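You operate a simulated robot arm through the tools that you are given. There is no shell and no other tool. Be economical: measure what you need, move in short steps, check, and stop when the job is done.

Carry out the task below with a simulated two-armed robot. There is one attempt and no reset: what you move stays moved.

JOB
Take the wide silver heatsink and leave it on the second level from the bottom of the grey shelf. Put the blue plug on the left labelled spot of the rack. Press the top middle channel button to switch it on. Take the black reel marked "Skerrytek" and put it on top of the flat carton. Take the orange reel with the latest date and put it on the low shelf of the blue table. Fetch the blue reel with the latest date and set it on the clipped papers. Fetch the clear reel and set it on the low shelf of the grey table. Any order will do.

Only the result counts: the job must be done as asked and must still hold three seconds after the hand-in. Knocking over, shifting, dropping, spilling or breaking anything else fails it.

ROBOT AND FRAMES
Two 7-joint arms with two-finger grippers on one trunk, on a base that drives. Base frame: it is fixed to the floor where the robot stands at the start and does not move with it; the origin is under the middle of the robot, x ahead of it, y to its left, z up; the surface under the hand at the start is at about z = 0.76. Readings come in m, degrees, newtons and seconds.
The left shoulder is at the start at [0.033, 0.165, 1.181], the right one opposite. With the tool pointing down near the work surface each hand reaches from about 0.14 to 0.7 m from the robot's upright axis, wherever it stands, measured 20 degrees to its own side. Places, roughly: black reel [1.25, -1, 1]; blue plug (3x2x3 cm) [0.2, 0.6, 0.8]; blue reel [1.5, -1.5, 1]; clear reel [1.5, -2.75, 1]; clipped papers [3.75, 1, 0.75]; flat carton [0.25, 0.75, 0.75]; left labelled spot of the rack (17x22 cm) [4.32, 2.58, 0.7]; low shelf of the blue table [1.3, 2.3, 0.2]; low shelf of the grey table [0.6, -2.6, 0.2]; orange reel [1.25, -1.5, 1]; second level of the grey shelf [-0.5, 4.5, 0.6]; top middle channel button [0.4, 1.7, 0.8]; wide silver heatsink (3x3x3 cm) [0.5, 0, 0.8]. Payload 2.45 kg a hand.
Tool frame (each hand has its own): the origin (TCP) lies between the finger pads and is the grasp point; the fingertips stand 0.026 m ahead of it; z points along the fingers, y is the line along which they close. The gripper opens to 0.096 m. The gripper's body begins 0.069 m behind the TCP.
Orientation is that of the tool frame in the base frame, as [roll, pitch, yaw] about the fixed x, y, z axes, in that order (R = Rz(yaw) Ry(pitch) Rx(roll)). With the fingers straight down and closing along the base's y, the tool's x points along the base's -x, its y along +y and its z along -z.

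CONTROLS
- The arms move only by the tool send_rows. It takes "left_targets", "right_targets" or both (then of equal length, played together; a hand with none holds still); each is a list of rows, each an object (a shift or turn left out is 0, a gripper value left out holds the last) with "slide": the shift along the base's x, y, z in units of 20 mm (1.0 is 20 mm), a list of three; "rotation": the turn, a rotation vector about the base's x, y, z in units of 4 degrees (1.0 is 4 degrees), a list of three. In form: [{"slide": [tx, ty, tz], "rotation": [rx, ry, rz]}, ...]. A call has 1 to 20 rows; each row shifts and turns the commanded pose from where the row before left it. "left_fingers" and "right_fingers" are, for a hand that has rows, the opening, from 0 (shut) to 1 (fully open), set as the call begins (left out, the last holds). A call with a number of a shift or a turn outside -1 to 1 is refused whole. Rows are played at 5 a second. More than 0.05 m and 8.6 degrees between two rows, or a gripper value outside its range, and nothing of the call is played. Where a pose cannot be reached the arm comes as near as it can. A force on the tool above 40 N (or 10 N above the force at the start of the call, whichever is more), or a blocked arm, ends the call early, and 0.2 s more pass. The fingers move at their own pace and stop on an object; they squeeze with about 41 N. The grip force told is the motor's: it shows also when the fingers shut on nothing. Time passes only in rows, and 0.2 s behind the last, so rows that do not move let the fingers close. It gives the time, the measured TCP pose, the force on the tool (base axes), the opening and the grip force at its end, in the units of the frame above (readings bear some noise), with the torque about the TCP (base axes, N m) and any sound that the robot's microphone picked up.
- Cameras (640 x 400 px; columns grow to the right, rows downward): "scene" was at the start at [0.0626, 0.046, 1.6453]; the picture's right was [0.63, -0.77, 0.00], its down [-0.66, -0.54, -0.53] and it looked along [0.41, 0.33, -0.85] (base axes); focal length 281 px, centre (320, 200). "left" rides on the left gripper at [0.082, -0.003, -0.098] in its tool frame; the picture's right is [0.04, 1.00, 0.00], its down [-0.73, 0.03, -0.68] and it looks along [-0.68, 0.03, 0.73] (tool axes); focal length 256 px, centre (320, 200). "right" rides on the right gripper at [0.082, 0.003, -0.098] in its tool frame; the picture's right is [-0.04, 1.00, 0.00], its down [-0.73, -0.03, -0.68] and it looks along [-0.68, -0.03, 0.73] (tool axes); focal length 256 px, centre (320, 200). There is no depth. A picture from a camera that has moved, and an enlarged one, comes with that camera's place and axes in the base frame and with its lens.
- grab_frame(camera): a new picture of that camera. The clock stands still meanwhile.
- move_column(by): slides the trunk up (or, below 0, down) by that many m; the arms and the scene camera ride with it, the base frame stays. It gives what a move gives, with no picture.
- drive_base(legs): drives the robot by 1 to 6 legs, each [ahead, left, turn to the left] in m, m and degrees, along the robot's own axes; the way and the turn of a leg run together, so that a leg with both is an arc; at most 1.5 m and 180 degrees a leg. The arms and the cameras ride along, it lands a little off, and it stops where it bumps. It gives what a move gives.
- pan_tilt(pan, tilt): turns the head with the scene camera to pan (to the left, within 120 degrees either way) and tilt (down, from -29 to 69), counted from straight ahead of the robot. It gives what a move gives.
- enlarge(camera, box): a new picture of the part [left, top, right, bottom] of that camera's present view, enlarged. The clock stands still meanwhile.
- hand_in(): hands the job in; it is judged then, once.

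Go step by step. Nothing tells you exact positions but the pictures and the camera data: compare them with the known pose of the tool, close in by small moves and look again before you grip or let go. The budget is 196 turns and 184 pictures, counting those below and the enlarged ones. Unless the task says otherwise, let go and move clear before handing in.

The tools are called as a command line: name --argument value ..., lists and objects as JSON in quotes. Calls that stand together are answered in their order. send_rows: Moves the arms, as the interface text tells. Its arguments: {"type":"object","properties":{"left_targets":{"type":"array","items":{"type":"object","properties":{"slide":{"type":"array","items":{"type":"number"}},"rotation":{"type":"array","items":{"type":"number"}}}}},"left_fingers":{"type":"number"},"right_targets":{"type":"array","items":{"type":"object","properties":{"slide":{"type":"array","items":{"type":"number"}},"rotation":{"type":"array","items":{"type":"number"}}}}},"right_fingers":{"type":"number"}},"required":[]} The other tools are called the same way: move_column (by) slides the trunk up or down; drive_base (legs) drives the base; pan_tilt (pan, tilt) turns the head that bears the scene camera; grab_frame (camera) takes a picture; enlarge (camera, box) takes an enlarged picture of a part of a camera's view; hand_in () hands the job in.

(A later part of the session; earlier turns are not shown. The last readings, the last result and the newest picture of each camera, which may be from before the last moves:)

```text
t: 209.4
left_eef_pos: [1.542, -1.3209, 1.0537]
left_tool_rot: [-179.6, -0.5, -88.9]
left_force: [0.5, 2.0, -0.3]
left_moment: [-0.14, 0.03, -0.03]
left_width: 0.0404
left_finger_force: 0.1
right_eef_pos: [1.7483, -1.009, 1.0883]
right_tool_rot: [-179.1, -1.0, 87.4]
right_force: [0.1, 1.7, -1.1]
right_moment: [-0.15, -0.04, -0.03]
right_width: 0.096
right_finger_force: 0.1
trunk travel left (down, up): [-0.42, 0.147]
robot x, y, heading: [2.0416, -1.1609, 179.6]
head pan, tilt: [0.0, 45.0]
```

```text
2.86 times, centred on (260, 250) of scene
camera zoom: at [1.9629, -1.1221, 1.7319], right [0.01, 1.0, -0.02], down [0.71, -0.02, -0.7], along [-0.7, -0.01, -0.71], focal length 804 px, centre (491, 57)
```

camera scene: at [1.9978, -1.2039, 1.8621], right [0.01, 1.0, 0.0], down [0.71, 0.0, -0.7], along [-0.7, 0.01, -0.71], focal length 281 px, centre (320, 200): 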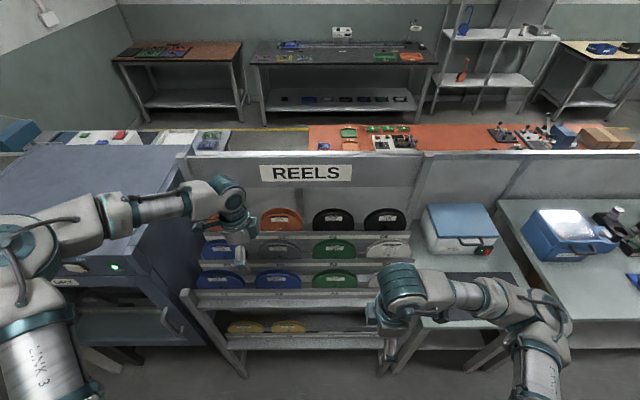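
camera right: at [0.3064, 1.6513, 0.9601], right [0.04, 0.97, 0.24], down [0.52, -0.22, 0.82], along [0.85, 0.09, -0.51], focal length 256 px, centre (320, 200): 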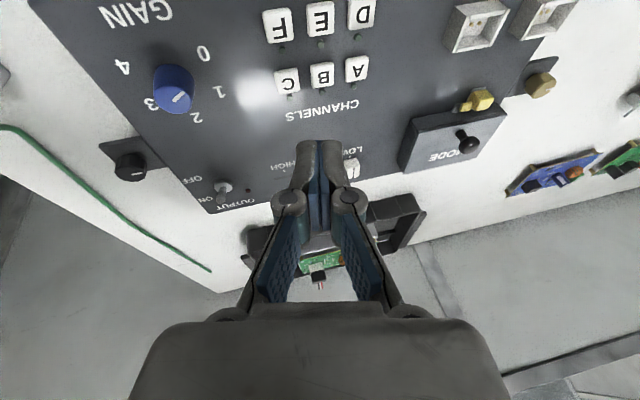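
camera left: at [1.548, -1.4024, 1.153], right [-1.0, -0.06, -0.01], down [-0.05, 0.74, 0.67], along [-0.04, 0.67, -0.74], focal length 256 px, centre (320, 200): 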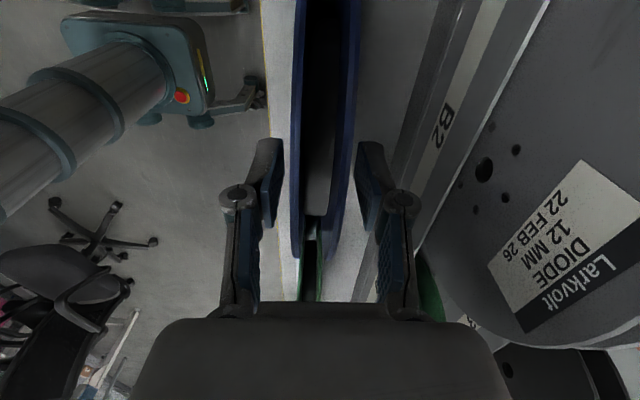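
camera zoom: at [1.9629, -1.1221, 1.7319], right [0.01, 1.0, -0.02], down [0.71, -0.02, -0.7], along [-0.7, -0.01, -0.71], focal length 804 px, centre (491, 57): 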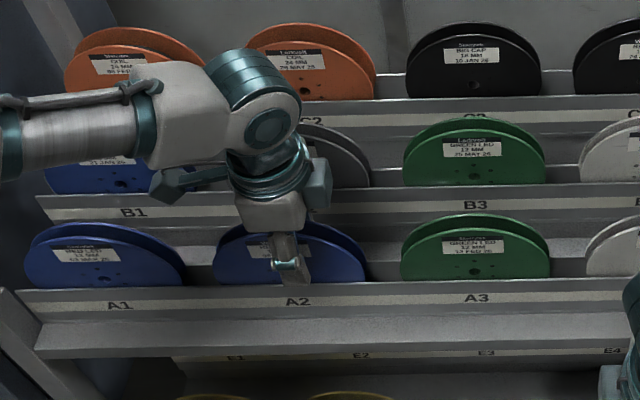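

Reel flanges are between the fingers. Closing and lifting with the trunk.

send_rows --left_targets '[{"slide": [0, 0, 0]}, {"slide": [0, 0, 0]}, {"slide": [0, 0, 0]}]' --left_fingers 0

move_column --by 0.145

grab_frame --camera "scene"

grab_frame --camera "left"

```text
t: 210.2
left_eef_pos: [1.5423, -1.3383, 1.048]
left_tool_rot: [-179.0, -0.3, -88.6]
left_force: [7.8, -10.3, 3.4]
left_moment: [-0.59, -0.39, -0.65]
left_width: 0.0184
left_finger_force: 41.2
right_eef_pos: [1.7471, -1.0226, 1.0902]
right_tool_rot: [-179.1, -1.6, 87.5]
right_force: [-0.8, 0.8, 0.7]
right_moment: [-0.02, -0.02, -0.01]
right_width: 0.0957
right_finger_force: 0.1
trunk travel left (down, up): [-0.42, 0.147]
robot x, y, heading: [2.0427, -1.163, 179.7]
head pan, tilt: [0.0, 45.0]
```

```text
t: 211.9
left_eef_pos: [1.541, -1.3488, 1.1925]
left_tool_rot: [-179.4, 0.8, -88.6]
left_force: [-0.5, 0.9, -2.0]
left_moment: [0.0, 0.01, -0.01]
left_width: 0.0184
left_finger_force: 40.9
right_eef_pos: [1.7477, -1.0381, 1.2363]
right_tool_rot: [-179.1, -2.3, 87.6]
right_force: [-0.2, -0.1, -0.3]
right_moment: [0.02, -0.02, 0.02]
right_width: 0.0959
right_finger_force: 0.0
trunk travel left (down, up): [-0.565, 0.002]
robot x, y, heading: [2.0399, -1.1662, 179.6]
head pan, tilt: [0.0, 45.0]
```

```text
103 pictures are left
camera scene: at [1.9699, -1.1778, 1.8768], right [0.01, 1.0, 0.01], down [0.71, 0.0, -0.7], along [-0.7, 0.01, -0.71], focal length 281 px, centre (320, 200)
```

scene: 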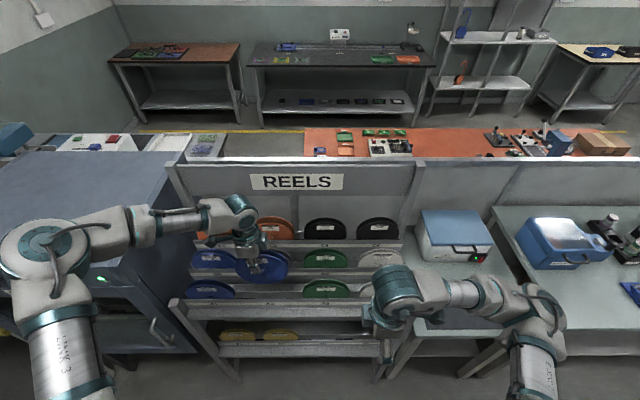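

```text
102 pictures are left
camera left: at [1.5474, -1.433, 1.291], right [-1.0, -0.06, -0.01], down [-0.05, 0.72, 0.69], along [-0.04, 0.69, -0.72], focal length 256 px, centre (320, 200)
```

left: 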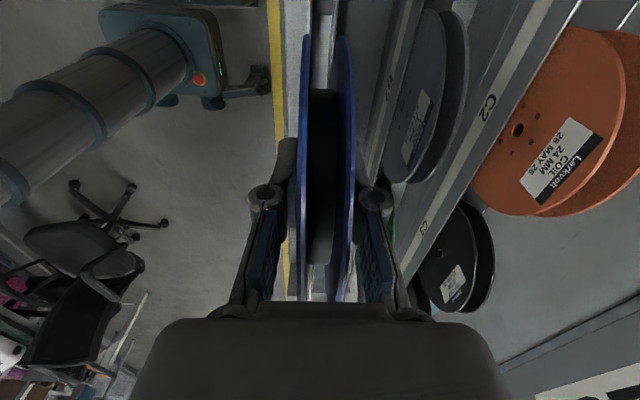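

Blue reel is held (18 mm thick). I'll deliver it first: back out, and drive north to near the green table, then look.

drive_base --legs '[[-0.18, 0, 0], [0, 0, -90], [1.4, 0, 0], [1.0, 0, 0], [0, 0, -90]]'

pan_tilt --pan 0 --tilt 40

grab_frame --camera "scene"

```text
t: 232.4
left_eef_pos: [2.7644, 1.4184, 1.1871]
left_tool_rot: [-179.3, 2.1, 90.3]
left_force: [0.2, 1.0, -1.8]
left_moment: [-0.08, 0.03, -0.04]
left_width: 0.0184
left_finger_force: 41.3
right_eef_pos: [2.5504, 1.1137, 1.2386]
right_tool_rot: [-179.0, -3.4, -93.5]
right_force: [0.2, 0.7, -0.1]
right_moment: [-0.07, -0.02, -0.02]
right_width: 0.0961
right_finger_force: 0.0
trunk travel left (down, up): [-0.565, 0.002]
robot x, y, heading: [2.2599, 1.2235, -2.0]
head pan, tilt: [0.0, 45.0]
```

```text
t: 233.1
left_eef_pos: [2.7598, 1.3966, 1.194]
left_tool_rot: [-179.5, 0.7, 90.3]
left_force: [-0.2, 0.0, -0.7]
left_moment: [-0.01, 0.01, -0.01]
left_width: 0.0181
left_finger_force: 40.6
right_eef_pos: [2.5481, 1.0895, 1.2375]
right_tool_rot: [-178.8, -2.1, -93.6]
right_force: [0.2, 0.2, 0.7]
right_moment: [-0.03, -0.02, 0.02]
right_width: 0.0961
right_finger_force: 0.0
trunk travel left (down, up): [-0.565, 0.002]
robot x, y, heading: [2.2595, 1.2314, -1.7]
head pan, tilt: [0.0, 40.0]
```

```text
101 pictures are left
camera scene: at [2.3319, 1.2093, 1.884], right [-0.03, -1.0, -0.01], down [-0.65, 0.02, -0.76], along [0.76, -0.02, -0.65], focal length 281 px, centre (320, 200)
```

scene: 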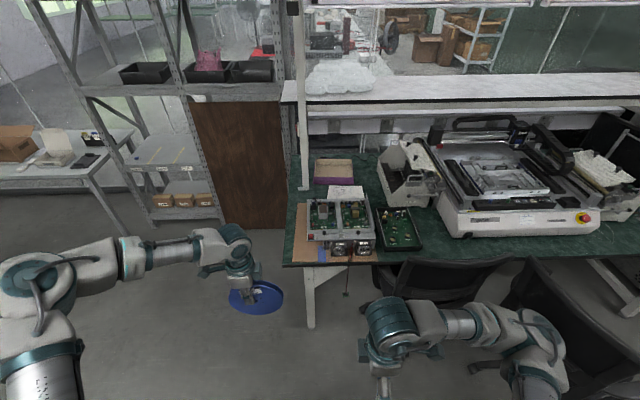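

enlarge --camera "scene" --box '[270, 140, 430, 280]'

```text
2.86 times, centred on (350, 210) of scene
camera zoom: at [2.3319, 1.2093, 1.884], right [-0.03, -1.0, -0.01], down [-0.65, 0.02, -0.76], along [0.76, -0.02, -0.65], focal length 804 px, centre (234, 171)
```

zoom: 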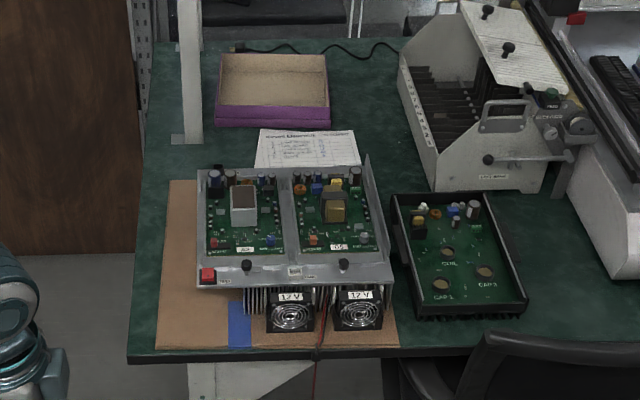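

The papers lie at about x 3.63–3.78, y 0.88–1.14, between the boards and the purple tray; chairs block the direct front, so I'll come diagonally past the table corner. First I pitch the left hand so the reel tilts toward flat.

move_column --by -0.12

send_rows --left_targets '[{"slide": [0.3, -0.2, -0.2], "rotation": [0, -0.96, 0]}, {"slide": [0.3, -0.2, -0.2], "rotation": [0, -0.96, 0]}, {"slide": [0.3, -0.2, -0.2], "rotation": [0, -0.96, 0]}, {"slide": [0.3, -0.2, -0.2], "rotation": [0, -0.96, 0]}, {"slide": [0.3, -0.2, -0.2], "rotation": [0, -0.96, 0]}, {"slide": [0.3, -0.2, -0.2], "rotation": [0, -0.96, 0]}, {"slide": [0.3, -0.2, -0.2], "rotation": [0, -0.96, 0]}, {"slide": [0.3, -0.2, -0.2], "rotation": [0, -0.96, 0]}, {"slide": [0.3, -0.2, -0.2], "rotation": [0, -0.96, 0]}, {"slide": [0.3, -0.2, -0.2], "rotation": [0, -0.96, 0]}, {"slide": [0.3, -0.2, -0.2], "rotation": [0, -0.96, 0]}, {"slide": [0.3, -0.2, -0.2], "rotation": [0, -0.96, 0]}, {"slide": [0.3, -0.2, -0.2], "rotation": [0, -0.96, 0]}]'

grab_frame --camera "scene"

```text
t: 234.6
left_eef_pos: [2.7578, 1.3603, 1.0802]
left_tool_rot: [-179.7, -0.8, 90.0]
left_force: [-0.2, -1.2, -0.6]
left_moment: [0.12, -0.04, -0.03]
left_width: 0.0181
left_finger_force: 41.3
right_eef_pos: [2.5433, 1.0532, 1.115]
right_tool_rot: [-178.8, -0.8, -93.7]
right_force: [-0.3, -0.2, -0.5]
right_moment: [0.08, 0.02, -0.03]
right_width: 0.0959
right_finger_force: 0.0
trunk travel left (down, up): [-0.445, 0.122]
robot x, y, heading: [2.2596, 1.2129, -1.6]
head pan, tilt: [0.0, 40.0]
```

```text
t: 237.6
left_eef_pos: [2.8134, 1.321, 1.0601]
left_tool_rot: [130.2, -1.5, 89.2]
left_force: [-0.5, -2.5, -0.7]
left_moment: [0.12, 0.01, 0.09]
left_width: 0.0181
left_finger_force: 40.8
left hand out of reach, approached as far as the arm can: row 7, 8, 9, 10, 11, 12, 13
right_eef_pos: [2.5404, 1.0292, 1.1117]
right_tool_rot: [-178.7, 0.1, -93.9]
right_force: [-0.6, -0.8, -0.7]
right_moment: [0.09, 0.02, -0.01]
right_width: 0.0959
right_finger_force: 0.1
trunk travel left (down, up): [-0.445, 0.122]
robot x, y, heading: [2.2577, 1.2117, -2.0]
head pan, tilt: [0.0, 40.0]
stopped in row 13 (left hand): the arm was blocked; the commanded pose is now the measured one
```

```text
99 pictures are left
camera scene: at [2.3321, 1.1578, 1.7637], right [-0.03, -1.0, -0.03], down [-0.64, 0.04, -0.76], along [0.76, -0.01, -0.65], focal length 281 px, centre (320, 200)
```

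scene: 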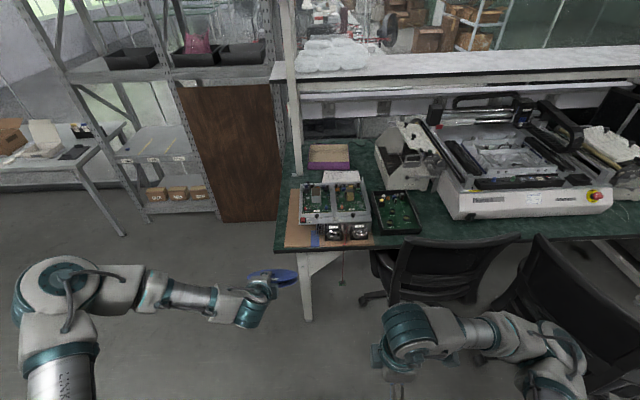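

Hand pitched ~50°. Now testing extension of the arm forward in free space.

send_rows --left_targets '[{"slide": [1, 0, 0]}, {"slide": [1, 0, 0]}, {"slide": [1, 0, 0]}, {"slide": [1, 0, 0]}, {"slide": [1, 0, 0]}, {"slide": [1, 0, 0]}, {"slide": [1, 0, 0]}, {"slide": [1, 0, 0]}, {"slide": [1, 0, 0]}, {"slide": [1, 0, 0]}]'

```text
t: 240.0
left_eef_pos: [2.9561, 1.4534, 1.1063]
left_tool_rot: [130.1, 0.9, 89.8]
left_force: [-0.1, -0.2, -1.4]
left_moment: [0.01, 0.05, -0.01]
left_width: 0.0182
left_finger_force: 41.6
left hand out of reach, approached as far as the arm can: row 1, 2, 3, 4, 5, 6, 7, 8, 9, 10
right_eef_pos: [2.5387, 1.0885, 1.12]
right_tool_rot: [-178.3, -2.1, -93.3]
right_force: [0.0, 1.0, 0.0]
right_moment: [-0.01, 0.02, 0.02]
right_width: 0.0959
right_finger_force: 0.1
trunk travel left (down, up): [-0.445, 0.122]
robot x, y, heading: [2.2596, 1.2286, -1.6]
head pan, tilt: [0.0, 40.0]
stopped in row 10 (left hand): the arm was blocked; the commanded pose is now the measured one
```

The limit seems tied to hand yaw; I'll yaw the hand inward (pointing right-forward), which suits the forearm direction.

send_rows --left_targets '[{"rotation": [0, 0, -1]}, {"rotation": [0, 0, -1]}, {"rotation": [0, 0, -1]}, {"rotation": [0, 0, -1]}, {"rotation": [0, 0, -1]}, {"rotation": [0, 0, -1]}, {"rotation": [0, 0, -1]}, {"rotation": [0, 0, -1]}, {"slide": [0, -1, -0.5]}, {"slide": [0, -1, -0.5]}, {"slide": [0, -1, -0.5]}, {"slide": [0, -1, -0.5]}, {"slide": [0, -1, -0.5]}, {"slide": [0, -1, -0.5]}]'

grab_frame --camera "scene"

```text
t: 243.0
left_eef_pos: [2.9138, 1.33, 1.0821]
left_tool_rot: [130.7, -0.9, 60.9]
left_force: [-0.7, -1.7, -0.2]
left_moment: [0.08, 0.08, 0.0]
left_width: 0.0182
left_finger_force: 41.2
left hand out of reach, approached as far as the arm can: row 8, 11, 12, 13, 14
right_eef_pos: [2.5363, 1.0515, 1.1161]
right_tool_rot: [-178.5, -0.7, -93.7]
right_force: [0.8, -1.4, -0.2]
right_moment: [0.07, 0.01, -0.01]
right_width: 0.096
right_finger_force: 0.0
trunk travel left (down, up): [-0.445, 0.122]
robot x, y, heading: [2.2622, 1.2161, -1.7]
head pan, tilt: [0.0, 40.0]
```

```text
98 pictures are left
camera scene: at [2.3339, 1.2055, 1.7645], right [-0.03, -1.0, 0.0], down [-0.65, 0.02, -0.76], along [0.76, -0.02, -0.65], focal length 281 px, centre (320, 200)
```

scene: 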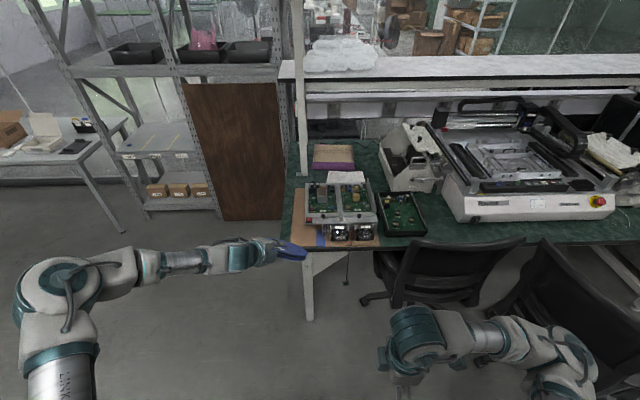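

Better at this yaw. Testing further extension and lowering.

send_rows --left_targets '[{"slide": [1, -0.3, 0]}, {"slide": [1, -0.3, 0]}, {"slide": [1, -0.3, 0]}, {"slide": [1, -0.3, 0]}, {"slide": [1, -0.3, 0]}, {"slide": [1, -0.3, 0]}, {"slide": [0, 0, -1]}, {"slide": [0, 0, -1]}, {"slide": [0, 0, -1]}, {"slide": [0, 0, -1]}]'

```text
t: 245.2
left_eef_pos: [2.9359, 1.3879, 1.0646]
left_tool_rot: [130.6, -0.2, 61.3]
left_force: [0.3, -0.6, -0.5]
left_moment: [0.02, 0.01, 0.02]
left_width: 0.0183
left_finger_force: 40.8
left hand out of reach, approached as far as the arm can: row 1, 2, 3, 4, 5, 6, 7, 8, 9, 10
right_eef_pos: [2.5379, 1.0671, 1.1176]
right_tool_rot: [-178.4, -1.1, -93.5]
right_force: [0.0, -0.8, 0.5]
right_moment: [0.02, -0.01, 0.01]
right_width: 0.096
right_finger_force: 0.1
trunk travel left (down, up): [-0.445, 0.122]
robot x, y, heading: [2.258, 1.2219, -1.8]
head pan, tilt: [0.0, 40.0]
```

The outer yaw looks close to a wrist limit. I'll roll the hand about its own axis ~180° to the inner side (reel is symmetric).

send_rows --left_targets '[{"rotation": [-0.67, 0.37, 0.64]}, {"rotation": [-0.67, 0.37, 0.64]}, {"rotation": [-0.67, 0.37, 0.64]}, {"rotation": [-0.67, 0.37, 0.64]}, {"rotation": [-0.67, 0.37, 0.64]}, {"rotation": [-0.67, 0.37, 0.64]}, {"rotation": [-0.67, 0.37, 0.64]}, {"rotation": [-0.67, 0.37, 0.64]}, {"rotation": [-0.67, 0.37, 0.64]}, {"rotation": [-0.67, 0.37, 0.64]}, {"rotation": [-0.67, 0.37, 0.64]}, {"rotation": [-0.67, 0.37, 0.64]}, {"rotation": [-0.67, 0.37, 0.64]}, {"rotation": [-0.67, 0.37, 0.64]}, {"rotation": [-0.67, 0.37, 0.64]}, {"rotation": [-0.67, 0.37, 0.64]}, {"rotation": [-0.67, 0.37, 0.64]}, {"rotation": [-0.67, 0.37, 0.64]}, {"rotation": [-0.67, 0.37, 0.64]}, {"rotation": [-0.67, 0.37, 0.64]}]'

send_rows --left_targets '[{"rotation": [-0.67, 0.37, 0.64]}, {"rotation": [-0.67, 0.37, 0.64]}, {"rotation": [-0.67, 0.37, 0.64]}, {"rotation": [-0.67, 0.37, 0.64]}, {"rotation": [-0.67, 0.37, 0.64]}, {"rotation": [-0.67, 0.37, 0.64]}, {"rotation": [-0.67, 0.37, 0.64]}, {"rotation": [-0.67, 0.37, 0.64]}, {"rotation": [-0.67, 0.37, 0.64]}, {"rotation": [-0.67, 0.37, 0.64]}, {"rotation": [-0.67, 0.37, 0.64]}, {"rotation": [-0.67, 0.37, 0.64]}, {"rotation": [-0.67, 0.37, 0.64]}, {"rotation": [-0.67, 0.37, 0.64]}, {"rotation": [-0.67, 0.37, 0.64]}, {"rotation": [-0.67, 0.37, 0.64]}, {"rotation": [-0.67, 0.37, 0.64]}, {"rotation": [-0.67, 0.37, 0.64]}, {"rotation": [-0.67, 0.37, 0.64]}, {"rotation": [-0.67, 0.37, 0.64]}]'

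send_rows --left_targets '[{"rotation": [-0.67, 0.37, 0.64]}, {"rotation": [-0.67, 0.37, 0.64]}, {"rotation": [-0.67, 0.37, 0.64]}, {"rotation": [-0.67, 0.37, 0.64]}, {"rotation": [-0.67, 0.37, 0.64]}, {"slide": [0, 0, -1]}, {"slide": [0, 0, -1]}, {"slide": [0, 0, -1]}, {"slide": [0, 0, -1]}]'

grab_frame --camera "scene"

```text
t: 249.4
left_eef_pos: [2.9345, 1.395, 1.0632]
left_tool_rot: [168.9, 49.2, 135.7]
left_force: [-0.1, 0.5, -0.8]
left_moment: [0.04, 0.02, -0.03]
left_width: 0.0182
left_finger_force: 40.9
right_eef_pos: [2.5387, 1.076, 1.118]
right_tool_rot: [-178.5, -1.6, -93.4]
right_force: [0.4, 0.1, 0.6]
right_moment: [-0.05, -0.03, 0.02]
right_width: 0.096
right_finger_force: 0.0
trunk travel left (down, up): [-0.445, 0.122]
robot x, y, heading: [2.2616, 1.2216, -1.8]
head pan, tilt: [0.0, 40.0]
```

```text
t: 253.6
left_eef_pos: [2.9353, 1.3885, 1.0633]
left_tool_rot: [-131.4, 15.4, -132.4]
left_force: [-0.2, -0.3, -1.9]
left_moment: [-0.01, 0.02, 0.03]
left_width: 0.0184
left_finger_force: 40.9
right_eef_pos: [2.5384, 1.0686, 1.1173]
right_tool_rot: [-178.4, -1.2, -93.4]
right_force: [-0.6, 0.7, 0.5]
right_moment: [-0.03, 0.0, -0.01]
right_width: 0.0961
right_finger_force: 0.0
trunk travel left (down, up): [-0.445, 0.122]
robot x, y, heading: [2.2583, 1.2223, -1.9]
head pan, tilt: [0.0, 40.0]
```

```text
t: 255.6
left_eef_pos: [2.9319, 1.4141, 1.0521]
left_tool_rot: [-129.1, -0.5, -119.0]
left_force: [0.2, 0.3, -1.5]
left_moment: [-0.07, 0.04, -0.01]
left_width: 0.0185
left_finger_force: 41.4
left hand out of reach, approached as far as the arm can: row 6, 7, 8, 9
right_eef_pos: [2.54, 1.0911, 1.1194]
right_tool_rot: [-178.4, -1.9, -93.2]
right_force: [-0.2, 0.9, 0.7]
right_moment: [-0.03, 0.02, 0.0]
right_width: 0.0961
right_finger_force: 0.1
trunk travel left (down, up): [-0.445, 0.122]
robot x, y, heading: [2.261, 1.2275, -1.8]
head pan, tilt: [0.0, 40.0]
```

```text
97 pictures are left
camera scene: at [2.3363, 1.2329, 1.7644], right [-0.03, -1.0, 0.01], down [-0.65, 0.01, -0.76], along [0.76, -0.03, -0.65], focal length 281 px, centre (320, 200)
```

scene: 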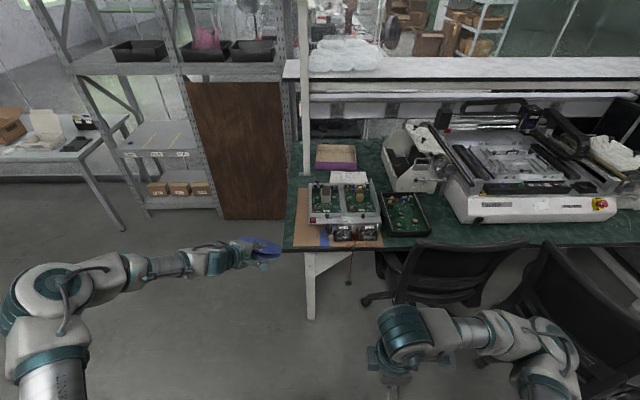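

Roll is free, so the limit is lateral: earlier the pitched hand worked best on the robot's centre line. Moving the hand inward to the centre line, then lowering.

send_rows --left_targets '[{"slide": [-0.9, -0.5, 0]}, {"slide": [-0.9, -0.5, 0]}, {"slide": [-0.9, -0.5, 0]}, {"slide": [-0.9, -0.5, 0]}, {"slide": [-0.9, -0.5, 0]}, {"slide": [-0.9, -0.5, 0]}, {"slide": [-0.9, -0.7, 0]}, {"slide": [-0.5, -1, 0]}, {"slide": [0, -1, 0]}, {"slide": [0, -1, 0]}, {"slide": [0, -1, 0]}, {"slide": [0, -0.5, -1]}, {"slide": [0, 0, -1]}, {"slide": [0, 0, -1]}, {"slide": [0, 0, -1]}, {"slide": [0, 0, -1]}]'

grab_frame --camera "scene"

```text
t: 259.2
left_eef_pos: [2.832, 1.2959, 1.099]
left_tool_rot: [-129.6, 0.2, -119.6]
left_force: [0.0, 0.3, -1.2]
left_moment: [-0.02, 0.05, -0.01]
left_width: 0.0183
left_finger_force: 41.0
left hand out of reach, approached as far as the arm can: row 3, 4, 5, 6, 7, 8, 9, 10, 11, 12, 13, 14, 15, 16
right_eef_pos: [2.5349, 1.0677, 1.1192]
right_tool_rot: [-178.2, -1.5, -93.5]
right_force: [-0.2, 0.9, -0.4]
right_moment: [-0.01, 0.02, 0.02]
right_width: 0.0961
right_finger_force: 0.0
trunk travel left (down, up): [-0.445, 0.122]
robot x, y, heading: [2.2639, 1.219, -1.5]
head pan, tilt: [0.0, 40.0]
stopped in row 16 (left hand): the arm was blocked; the commanded pose is now the measured one
```

```text
96 pictures are left
camera scene: at [2.3344, 1.2, 1.7644], right [-0.03, -1.0, -0.01], down [-0.65, 0.03, -0.76], along [0.76, -0.02, -0.65], focal length 281 px, centre (320, 200)
```

scene: 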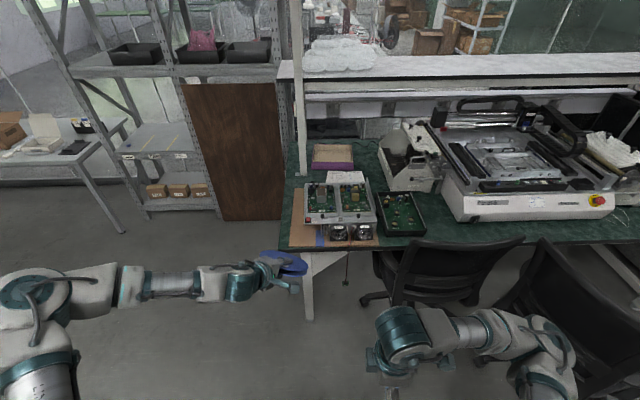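

Still limited. Testing whether pointing the hand further inward (along the forearm) frees it.

send_rows --left_targets '[{"rotation": [0, 0, 1]}, {"rotation": [0, 0, 1]}, {"rotation": [0, 0, 1]}, {"rotation": [0, 0, 1]}, {"rotation": [0, 0, 1]}, {"rotation": [0, 0, 1]}, {"rotation": [0, 0, 1]}, {"slide": [0, 0, -1]}, {"slide": [0, 0, -1]}, {"slide": [0, 0, -1]}, {"slide": [0, 0, -1]}, {"slide": [0, 0, -1]}, {"slide": [0, 0, -1]}]'

```text
t: 262.0
left_eef_pos: [2.9168, 1.395, 1.1451]
left_tool_rot: [-129.9, 0.3, -91.8]
left_force: [-0.6, 0.2, -2.2]
left_moment: [0.0, -0.01, 0.0]
left_width: 0.018
left_finger_force: 40.7
left hand out of reach, approached as far as the arm can: row 1, 2, 3, 4, 5, 6, 7, 8, 9, 10, 11, 12, 13
right_eef_pos: [2.5364, 1.0712, 1.119]
right_tool_rot: [-178.3, -1.6, -93.5]
right_force: [-0.5, 0.2, -0.3]
right_moment: [0.01, 0.0, 0.0]
right_width: 0.096
right_finger_force: 0.0
trunk travel left (down, up): [-0.445, 0.122]
robot x, y, heading: [2.2603, 1.2196, -1.6]
head pan, tilt: [0.0, 40.0]
```

Straight forward was harder, so I'll test pointing strongly inward (toward the robot's right).

send_rows --left_targets '[{"slide": [-0.5, 0, 0], "rotation": [0, 0, -1]}, {"slide": [-0.5, 0, 0], "rotation": [0, 0, -1]}, {"slide": [-0.5, 0, 0], "rotation": [0, 0, -1]}, {"slide": [-0.5, -0.5, 0], "rotation": [0, 0, -1]}, {"slide": [-0.5, -0.5, 0], "rotation": [0, 0, -1]}, {"slide": [-0.5, -0.5, 0], "rotation": [0, 0, -1]}, {"slide": [-0.5, -0.5, 0], "rotation": [0, 0, -1]}, {"slide": [-0.5, -0.5, 0], "rotation": [0, 0, -1]}, {"slide": [0, -0.5, 0], "rotation": [0, 0, -1]}, {"slide": [0, -0.5, 0], "rotation": [0, 0, -1]}, {"slide": [0, -0.5, -0.5], "rotation": [0, 0, -1]}, {"slide": [0, -0.5, -0.5], "rotation": [0, 0, -1]}, {"slide": [0, -0.5, -0.5], "rotation": [0, 0, -1]}, {"slide": [0, -0.5, -0.5], "rotation": [0, 0, -1]}, {"slide": [0, 0, -1], "rotation": [0, 0, -1]}, {"slide": [0, 0, -1], "rotation": [0, 0, -1]}, {"slide": [0, 0, -1], "rotation": [0, 0, -1]}, {"slide": [0, 0, -1], "rotation": [0, 0, -1]}, {"slide": [0, 0, -1]}, {"slide": [0, 0, -1]}]'

grab_frame --camera "scene"

```text
t: 266.2
left_eef_pos: [2.7821, 1.2871, 1.0621]
left_tool_rot: [-129.8, 0.4, -163.6]
left_force: [0.0, -0.6, -1.9]
left_moment: [0.05, 0.04, 0.01]
left_width: 0.0185
left_finger_force: 40.7
left hand out of reach, approached as far as the arm can: row 16, 17, 18, 19, 20
right_eef_pos: [2.5352, 1.0652, 1.1183]
right_tool_rot: [-178.3, -1.4, -93.6]
right_force: [-0.3, 0.0, 0.1]
right_moment: [-0.02, 0.0, 0.01]
right_width: 0.0962
right_finger_force: 0.0
trunk travel left (down, up): [-0.445, 0.122]
robot x, y, heading: [2.2599, 1.215, -1.5]
head pan, tilt: [0.0, 40.0]
```

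```text
95 pictures are left
camera scene: at [2.3343, 1.2246, 1.7645], right [-0.03, -1.0, 0.01], down [-0.65, 0.01, -0.76], along [0.76, -0.03, -0.65], focal length 281 px, centre (320, 200)
```

scene: 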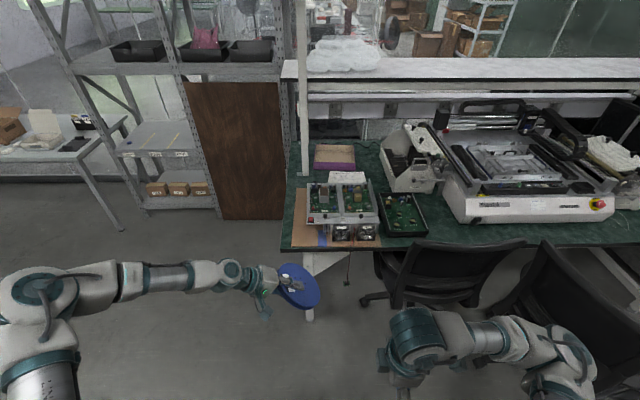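

Testing another branch: pitch back to vertical, lower the hand, then pitch forward again at lower height.

send_rows --left_targets '[{"rotation": [0.95, 0.31, 0]}, {"rotation": [0.95, 0.31, 0]}, {"rotation": [0.95, 0.31, 0]}, {"rotation": [0.95, 0.31, 0]}, {"rotation": [0.95, 0.31, 0]}, {"rotation": [0.95, 0.31, 0]}, {"rotation": [0.95, 0.31, 0]}, {"rotation": [0.95, 0.31, 0]}, {"rotation": [0.95, 0.31, 0]}, {"rotation": [0.95, 0.31, 0]}, {"rotation": [0.95, 0.31, 0]}, {"rotation": [0.95, 0.31, 0]}, {"slide": [0, 0, -1]}, {"slide": [0, 0, -1]}, {"slide": [0, 0, -1]}, {"slide": [0, 0, -1]}, {"slide": [0, 0, -1]}, {"slide": [0, 0, -1]}, {"slide": [0, 0, -1]}, {"slide": [0, 0, -1]}]'

send_rows --left_targets '[{"slide": [0, 0, -0.5], "rotation": [-0.95, -0.31, 0]}, {"slide": [0, 0, -0.5], "rotation": [-0.95, -0.31, 0]}, {"slide": [0, 0, -0.5], "rotation": [-0.95, -0.31, 0]}, {"slide": [0, 0, -0.5], "rotation": [-0.95, -0.31, 0]}, {"slide": [0, 0, -0.5], "rotation": [-0.95, -0.31, 0]}, {"slide": [0, 0, -0.5], "rotation": [-0.95, -0.31, 0]}, {"slide": [0, 0, 0], "rotation": [-0.95, -0.31, 0]}, {"slide": [0, 0, 0], "rotation": [-0.95, -0.31, 0]}, {"slide": [0, 0, 0], "rotation": [-0.95, -0.31, 0]}, {"slide": [0, 0, 0], "rotation": [-0.95, -0.31, 0]}, {"slide": [0, 0, 0], "rotation": [-0.95, -0.31, 0]}, {"slide": [0, 0, 0], "rotation": [-0.95, -0.31, 0]}]'

grab_frame --camera "scene"

```text
t: 270.4
left_eef_pos: [2.7097, 1.3974, 0.9641]
left_tool_rot: [-177.3, -1.0, -163.2]
left_force: [-0.5, -0.6, -2.3]
left_moment: [-0.01, 0.01, 0.01]
left_width: 0.0182
left_finger_force: 40.9
left hand out of reach, approached as far as the arm can: row 7, 8, 9, 10, 11, 12, 13, 14, 15, 16, 17, 18, 19, 20
right_eef_pos: [2.5351, 1.0708, 1.1191]
right_tool_rot: [-178.3, -1.5, -93.5]
right_force: [-0.2, -0.2, -0.4]
right_moment: [0.0, 0.02, -0.01]
right_width: 0.0959
right_finger_force: 0.1
trunk travel left (down, up): [-0.445, 0.122]
robot x, y, heading: [2.2615, 1.2197, -1.8]
head pan, tilt: [0.0, 40.0]
```

```text
t: 273.0
left_eef_pos: [2.703, 1.4009, 0.9129]
left_tool_rot: [-154.6, -1.2, -164.2]
left_force: [0.9, -0.4, -1.5]
left_moment: [0.11, 0.0, 0.0]
left_width: 0.0183
left_finger_force: 41.1
left hand out of reach, approached as far as the arm can: row 6, 7, 8, 9, 10, 11, 12
right_eef_pos: [2.5352, 1.051, 1.1167]
right_tool_rot: [-178.6, -0.8, -93.7]
right_force: [0.0, -0.4, -0.1]
right_moment: [0.06, 0.03, -0.01]
right_width: 0.096
right_finger_force: 0.0
trunk travel left (down, up): [-0.445, 0.122]
robot x, y, heading: [2.2623, 1.2164, -1.6]
head pan, tilt: [0.0, 40.0]
```

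```text
94 pictures are left
camera scene: at [2.3334, 1.1872, 1.7643], right [-0.03, -1.0, -0.01], down [-0.65, 0.03, -0.76], along [0.76, -0.02, -0.65], focal length 281 px, centre (320, 200)
```

scene: 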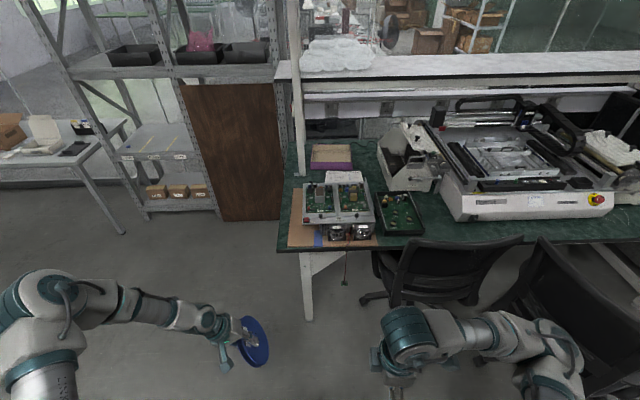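

This arm branch is poor even for vertical low poses, unlike at the start. I'll return the left arm to its original-like pose to reset the elbow, then come in again.

send_rows --left_targets '[{"slide": [-0.35, 0.8, 0.97], "rotation": [0.95, 0.31, 0]}, {"slide": [-0.35, 0.8, 0.97], "rotation": [0.95, 0.31, 0]}, {"slide": [-0.35, 0.8, 0.97], "rotation": [0.95, 0.31, 0]}, {"slide": [-0.35, 0.8, 0.97], "rotation": [0.95, 0.31, 0]}, {"slide": [-0.35, 0.8, 0.97], "rotation": [0.95, 0.31, 0]}, {"slide": [-0.35, 0.8, 0.97], "rotation": [0.95, 0.31, 0]}, {"slide": [-0.35, 0.8, 0.97], "rotation": [0, 0, -1]}, {"slide": [-0.35, 0.8, 0.97], "rotation": [0, 0, -1]}, {"slide": [-0.35, 0.8, 0.97], "rotation": [0, 0, -1]}, {"slide": [-0.35, 0.8, 0.97], "rotation": [0, 0, -1]}, {"slide": [-0.35, 0.8, 0.97]}, {"slide": [-0.35, 0.8, 0.97]}, {"slide": [-0.35, 0.8, 0.97]}, {"slide": [-0.35, 0.8, 0.97]}, {"slide": [-0.35, 0.8, 0.97]}]'

send_rows --left_targets '[{"slide": [0, 0, -1]}, {"slide": [0, 0, -1]}, {"slide": [0, 0, -1]}, {"slide": [0, 0, -1]}, {"slide": [0, 0, -1]}, {"slide": [0, 0, -1]}, {"slide": [0, 0, -1]}, {"slide": [0, 0, -1]}, {"slide": [0, 0, -1]}, {"slide": [0, 0, -1]}, {"slide": [0.7, -1, -1]}, {"slide": [0.7, -1, -1]}, {"slide": [0.7, -1, 0]}, {"slide": [0.7, -1, 0]}, {"slide": [0.7, -1, 0]}, {"slide": [0.7, -1, 0]}, {"slide": [0.7, -1, 0]}, {"slide": [0.7, -1, 0]}, {"slide": [0.7, -1, 0]}, {"slide": [0.7, -1, 0]}]'

grab_frame --camera "scene"

```text
t: 276.2
left_eef_pos: [2.6016, 1.671, 1.1943]
left_tool_rot: [-177.4, -2.2, -179.3]
left_force: [-0.1, 0.4, -3.4]
left_moment: [-0.04, 0.0, 0.01]
left_width: 0.0182
left_finger_force: 40.4
right_eef_pos: [2.5347, 1.0823, 1.1205]
right_tool_rot: [-178.3, -2.0, -93.4]
right_force: [0.1, 1.5, 0.0]
right_moment: [-0.1, 0.0, 0.04]
right_width: 0.0961
right_finger_force: 0.1
trunk travel left (down, up): [-0.445, 0.122]
robot x, y, heading: [2.2617, 1.2229, -1.5]
head pan, tilt: [0.0, 40.0]
```

```text
t: 280.4
left_eef_pos: [2.7413, 1.4495, 0.9604]
left_tool_rot: [-178.3, -2.2, -179.4]
left_force: [0.3, 0.7, -1.9]
left_moment: [0.04, 0.0, 0.0]
left_width: 0.0181
left_finger_force: 41.1
right_eef_pos: [2.5345, 1.0594, 1.1167]
right_tool_rot: [-178.4, -1.0, -93.7]
right_force: [-0.4, -0.5, -0.6]
right_moment: [-0.01, 0.03, 0.02]
right_width: 0.0959
right_finger_force: 0.0
trunk travel left (down, up): [-0.445, 0.122]
robot x, y, heading: [2.2584, 1.2153, -1.5]
head pan, tilt: [0.0, 40.0]
```

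```text
93 pictures are left
camera scene: at [2.3347, 1.2026, 1.7644], right [-0.03, -1.0, -0.01], down [-0.65, 0.02, -0.76], along [0.76, -0.02, -0.65], focal length 281 px, centre (320, 200)
```

scene: 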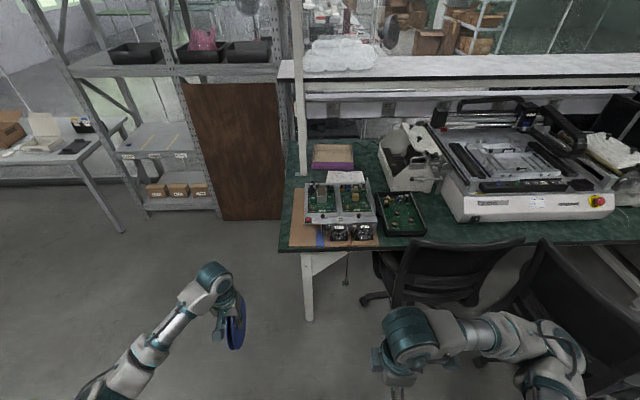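

Now the arm is in a much better branch (forearm pointing forward). Yawing the hand 90° again, then pitching.

send_rows --left_targets '[{"rotation": [0, 0, -1]}, {"rotation": [0, 0, -1]}, {"rotation": [0, 0, -1]}, {"rotation": [0, 0, -1]}, {"rotation": [0, 0, -1]}, {"rotation": [0, 0, -1]}, {"rotation": [0, 0, -1]}, {"rotation": [0, 0, -1]}, {"rotation": [0, 0, -1]}, {"rotation": [0, 0, -1]}, {"rotation": [0, 0, -1]}, {"rotation": [0, 0, -1]}, {"rotation": [0, 0, -1]}, {"rotation": [0, 0, -1]}, {"rotation": [0, 0, -1]}, {"rotation": [0, 0, -1]}, {"rotation": [0, 0, -1]}, {"rotation": [0, 0, -1]}, {"rotation": [0, 0, -1]}, {"rotation": [0, 0, -1]}]'

send_rows --left_targets '[{"rotation": [0, 0, -1]}, {"rotation": [0, 0, -1]}, {"slide": [0.7, -0.3, 0], "rotation": [0, -1, 0]}, {"slide": [0.7, -0.3, 0], "rotation": [0, -1, 0]}, {"slide": [0.7, -0.3, 0], "rotation": [0, -1, 0]}, {"slide": [0.7, -0.3, 0], "rotation": [0, -1, 0]}, {"slide": [0.7, -0.3, 0], "rotation": [0, -1, 0]}, {"slide": [0.7, -0.3, 0], "rotation": [0, -1, 0]}, {"slide": [0.7, -0.3, 0], "rotation": [0, -1, 0]}, {"slide": [0.7, -0.3, 0], "rotation": [0, -1, 0]}, {"slide": [0.7, -0.3, 0], "rotation": [0, -1, 0]}, {"slide": [0.7, -0.3, 0], "rotation": [0, -1, 0]}, {"slide": [0.7, -0.3, 0], "rotation": [0, -1, 0]}, {"slide": [0.7, -0.3, 0], "rotation": [0, -1, 0]}, {"slide": [0.7, -0.3, 0], "rotation": [0, -1, 0]}]'

grab_frame --camera "scene"

```text
t: 284.6
left_eef_pos: [2.7386, 1.456, 0.9591]
left_tool_rot: [-177.8, -2.1, 100.6]
left_force: [-0.3, 0.8, -0.7]
left_moment: [0.03, -0.02, 0.0]
left_width: 0.0183
left_finger_force: 41.1
right_eef_pos: [2.5349, 1.0673, 1.1183]
right_tool_rot: [-178.4, -1.6, -93.6]
right_force: [0.1, 0.9, 0.0]
right_moment: [0.03, -0.02, -0.03]
right_width: 0.096
right_finger_force: 0.0
trunk travel left (down, up): [-0.445, 0.122]
robot x, y, heading: [2.2639, 1.2186, -1.9]
head pan, tilt: [0.0, 40.0]
```

```text
t: 287.8
left_eef_pos: [2.9199, 1.3754, 0.9595]
left_tool_rot: [130.2, 0.7, 93.3]
left_force: [-0.4, -0.5, -0.1]
left_moment: [0.0, 0.04, -0.02]
left_width: 0.0181
left_finger_force: 41.4
right_eef_pos: [2.5359, 1.0679, 1.1166]
right_tool_rot: [-178.3, -1.4, -93.6]
right_force: [-1.1, 0.1, -1.0]
right_moment: [0.0, 0.01, 0.03]
right_width: 0.096
right_finger_force: 0.1
trunk travel left (down, up): [-0.445, 0.122]
robot x, y, heading: [2.2619, 1.2147, -1.7]
head pan, tilt: [0.0, 40.0]
```

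```text
92 pictures are left
camera scene: at [2.335, 1.2123, 1.7645], right [-0.03, -1.0, 0.0], down [-0.65, 0.02, -0.76], along [0.76, -0.02, -0.65], focal length 281 px, centre (320, 200)
```

scene: 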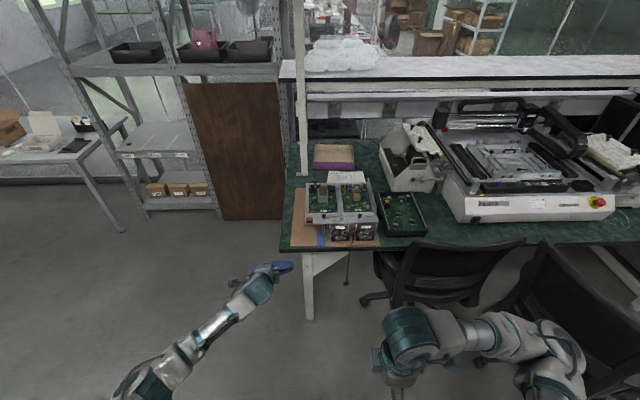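

That works fully. Extending further to probe the forward reach.

send_rows --left_targets '[{"slide": [1, -0.6, 0]}, {"slide": [1, -0.6, 0]}, {"slide": [1, -0.6, 0]}, {"slide": [1, -0.6, 0]}, {"slide": [1, -0.6, 0]}, {"slide": [1, -0.6, 0]}, {"slide": [1, -0.6, 0]}, {"slide": [1, -0.6, 0]}, {"slide": [1, -0.6, 0]}]'

```text
t: 289.8
left_eef_pos: [3.065, 1.2882, 0.9605]
left_tool_rot: [130.2, 0.8, 93.3]
left_force: [0.5, 0.8, -1.0]
left_moment: [-0.02, 0.03, 0.02]
left_width: 0.0183
left_finger_force: 41.3
left hand out of reach, approached as far as the arm can: row 8, 9
right_eef_pos: [2.5359, 1.0666, 1.1185]
right_tool_rot: [-178.4, -1.4, -93.6]
right_force: [0.7, 0.2, -0.4]
right_moment: [0.0, -0.01, 0.0]
right_width: 0.0959
right_finger_force: 0.1
trunk travel left (down, up): [-0.445, 0.122]
robot x, y, heading: [2.2605, 1.2181, -1.6]
head pan, tilt: [0.0, 40.0]
```

Reach to ~0.79 m ahead. Raising the trunk for clearance and driving to the stand-off left of the chair, angled −16°.

move_column --by 0.11

drive_base --legs '[[0.58, -0.055, 0], [0, 0, -14.4]]'

pan_tilt --pan 0 --tilt 50

grab_frame --camera "scene"

grab_frame --camera "left"

```text
t: 291.2
left_eef_pos: [3.0653, 1.2874, 1.0713]
left_tool_rot: [130.0, 0.7, 93.3]
left_force: [0.1, 0.2, -0.8]
left_moment: [0.0, 0.03, 0.02]
left_width: 0.0182
left_finger_force: 41.2
right_eef_pos: [2.5353, 1.0658, 1.2277]
right_tool_rot: [-178.5, -1.4, -93.6]
right_force: [0.1, 0.5, -0.2]
right_moment: [-0.01, 0.01, 0.02]
right_width: 0.0959
right_finger_force: 0.2
trunk travel left (down, up): [-0.555, 0.012]
robot x, y, heading: [2.2603, 1.2195, -1.6]
head pan, tilt: [0.0, 40.0]
```

```text
t: 295.4
left_eef_pos: [3.6302, 1.0131, 1.0687]
left_tool_rot: [130.3, 1.0, 78.6]
left_force: [-0.1, 0.0, -0.9]
left_moment: [0.0, 0.03, -0.02]
left_width: 0.018
left_finger_force: 40.8
right_eef_pos: [3.0621, 0.9352, 1.2292]
right_tool_rot: [-178.4, -1.8, -108.4]
right_force: [-0.8, 0.3, -0.1]
right_moment: [-0.04, -0.01, 0.0]
right_width: 0.096
right_finger_force: 0.2
trunk travel left (down, up): [-0.555, 0.012]
robot x, y, heading: [2.8318, 1.1469, -16.5]
head pan, tilt: [0.0, 40.0]
```

```text
t: 296.1
left_eef_pos: [3.6278, 1.0054, 1.0721]
left_tool_rot: [130.0, 0.6, 78.5]
left_force: [0.0, 0.1, -1.7]
left_moment: [0.02, -0.01, -0.01]
left_width: 0.0184
left_finger_force: 40.7
right_eef_pos: [3.0553, 0.9304, 1.2285]
right_tool_rot: [-178.2, -1.3, -108.4]
right_force: [0.8, 0.5, 0.1]
right_moment: [0.01, -0.04, -0.02]
right_width: 0.096
right_finger_force: 0.0
trunk travel left (down, up): [-0.555, 0.012]
robot x, y, heading: [2.8318, 1.1453, -16.7]
head pan, tilt: [0.0, 50.0]
```

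```text
91 pictures are left
camera scene: at [2.8893, 1.1169, 1.8601], right [-0.29, -0.96, 0.0], down [-0.74, 0.22, -0.64], along [0.61, -0.18, -0.77], focal length 281 px, centre (320, 200)
```

scene: 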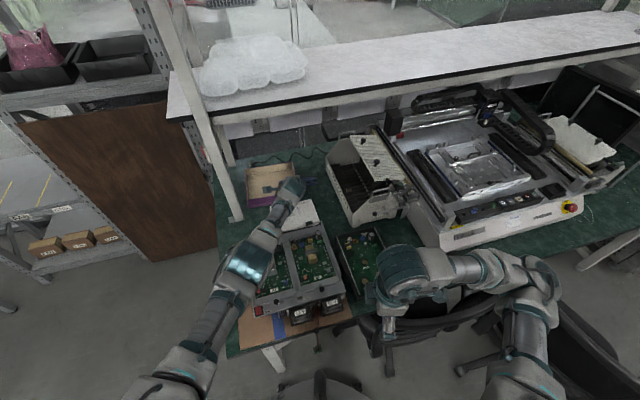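

```text
90 pictures are left
camera left: at [3.5706, 1.1015, 1.1336], right [0.64, -0.08, 0.77], down [-0.64, -0.61, 0.47], along [0.43, -0.79, -0.44], focal length 256 px, centre (320, 200)
```

left: 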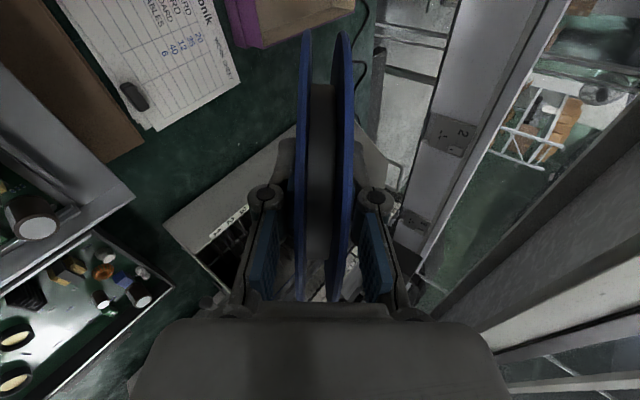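

The paper is x 3.64–3.79, y 0.905–1.14. I need the reel's TCP at (3.689, 1.034); nudging the base, then lowering in stages.

drive_base --legs '[[0.05, 0.045, 0]]'

move_column --by -0.12

grab_frame --camera "left"

enlarge --camera "scene" --box '[200, 140, 400, 340]'

```text
t: 297.1
left_eef_pos: [3.6786, 1.0298, 1.0796]
left_tool_rot: [129.5, 0.5, 78.4]
left_force: [-0.9, 0.0, 0.1]
left_moment: [0.06, -0.02, 0.05]
left_width: 0.0184
left_finger_force: 41.0
right_eef_pos: [3.1069, 0.9531, 1.2308]
right_tool_rot: [-177.8, -1.1, -108.5]
right_force: [-0.6, -0.6, -0.1]
right_moment: [0.02, 0.0, -0.03]
right_width: 0.0956
right_finger_force: 0.2
trunk travel left (down, up): [-0.555, 0.012]
robot x, y, heading: [2.8943, 1.1745, -16.8]
head pan, tilt: [0.0, 50.0]
```

```text
t: 298.6
left_eef_pos: [3.6892, 1.0381, 0.9547]
left_tool_rot: [129.8, 0.9, 78.6]
left_force: [0.3, 0.7, -1.6]
left_moment: [0.02, -0.02, 0.02]
left_width: 0.0182
left_finger_force: 41.3
right_eef_pos: [3.1143, 0.9624, 1.1114]
right_tool_rot: [-178.0, -1.7, -108.5]
right_force: [0.0, 0.3, -0.5]
right_moment: [-0.01, -0.01, 0.0]
right_width: 0.096
right_finger_force: 0.0
trunk travel left (down, up): [-0.435, 0.132]
robot x, y, heading: [2.8892, 1.1748, -16.8]
head pan, tilt: [0.0, 50.0]
```

```text
89 pictures are left
camera left: at [3.6311, 1.1332, 1.0154], right [0.64, -0.08, 0.77], down [-0.64, -0.61, 0.47], along [0.43, -0.79, -0.44], focal length 256 px, centre (320, 200)
```

left: 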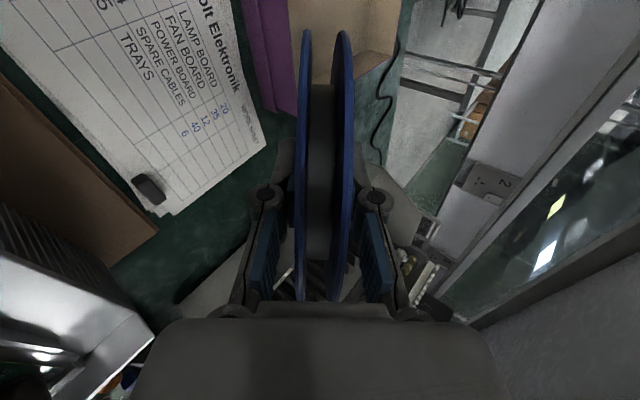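

```text
2.00 times, centred on (300, 240) of scene
camera zoom: at [2.9564, 1.1489, 1.7413], right [-0.29, -0.96, 0.0], down [-0.74, 0.22, -0.64], along [0.61, -0.18, -0.77], focal length 563 px, centre (360, 120)
```

zoom: 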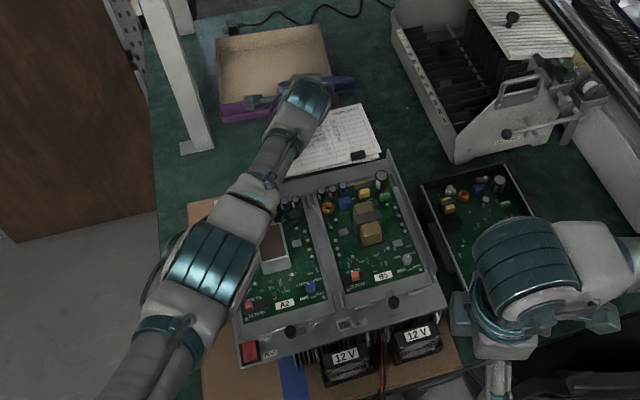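

Aligned over the paper. Checking forearm clearance over the boards with the right hand's camera.

grab_frame --camera "right"

```text
87 pictures are left
camera right: at [3.0838, 0.8916, 1.2121], right [-0.94, 0.35, -0.04], down [0.24, 0.71, 0.66], along [0.26, 0.61, -0.75], focal length 256 px, centre (320, 200)
```

right: 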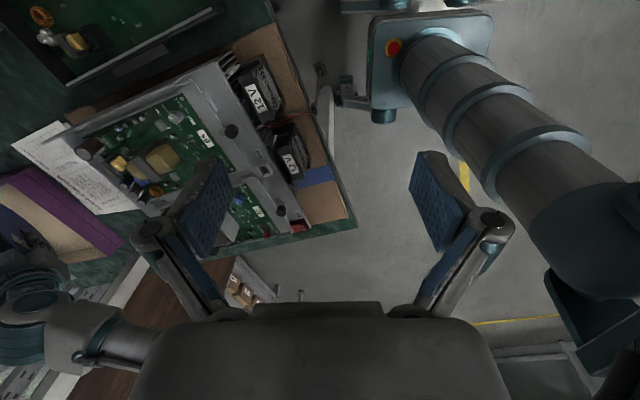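

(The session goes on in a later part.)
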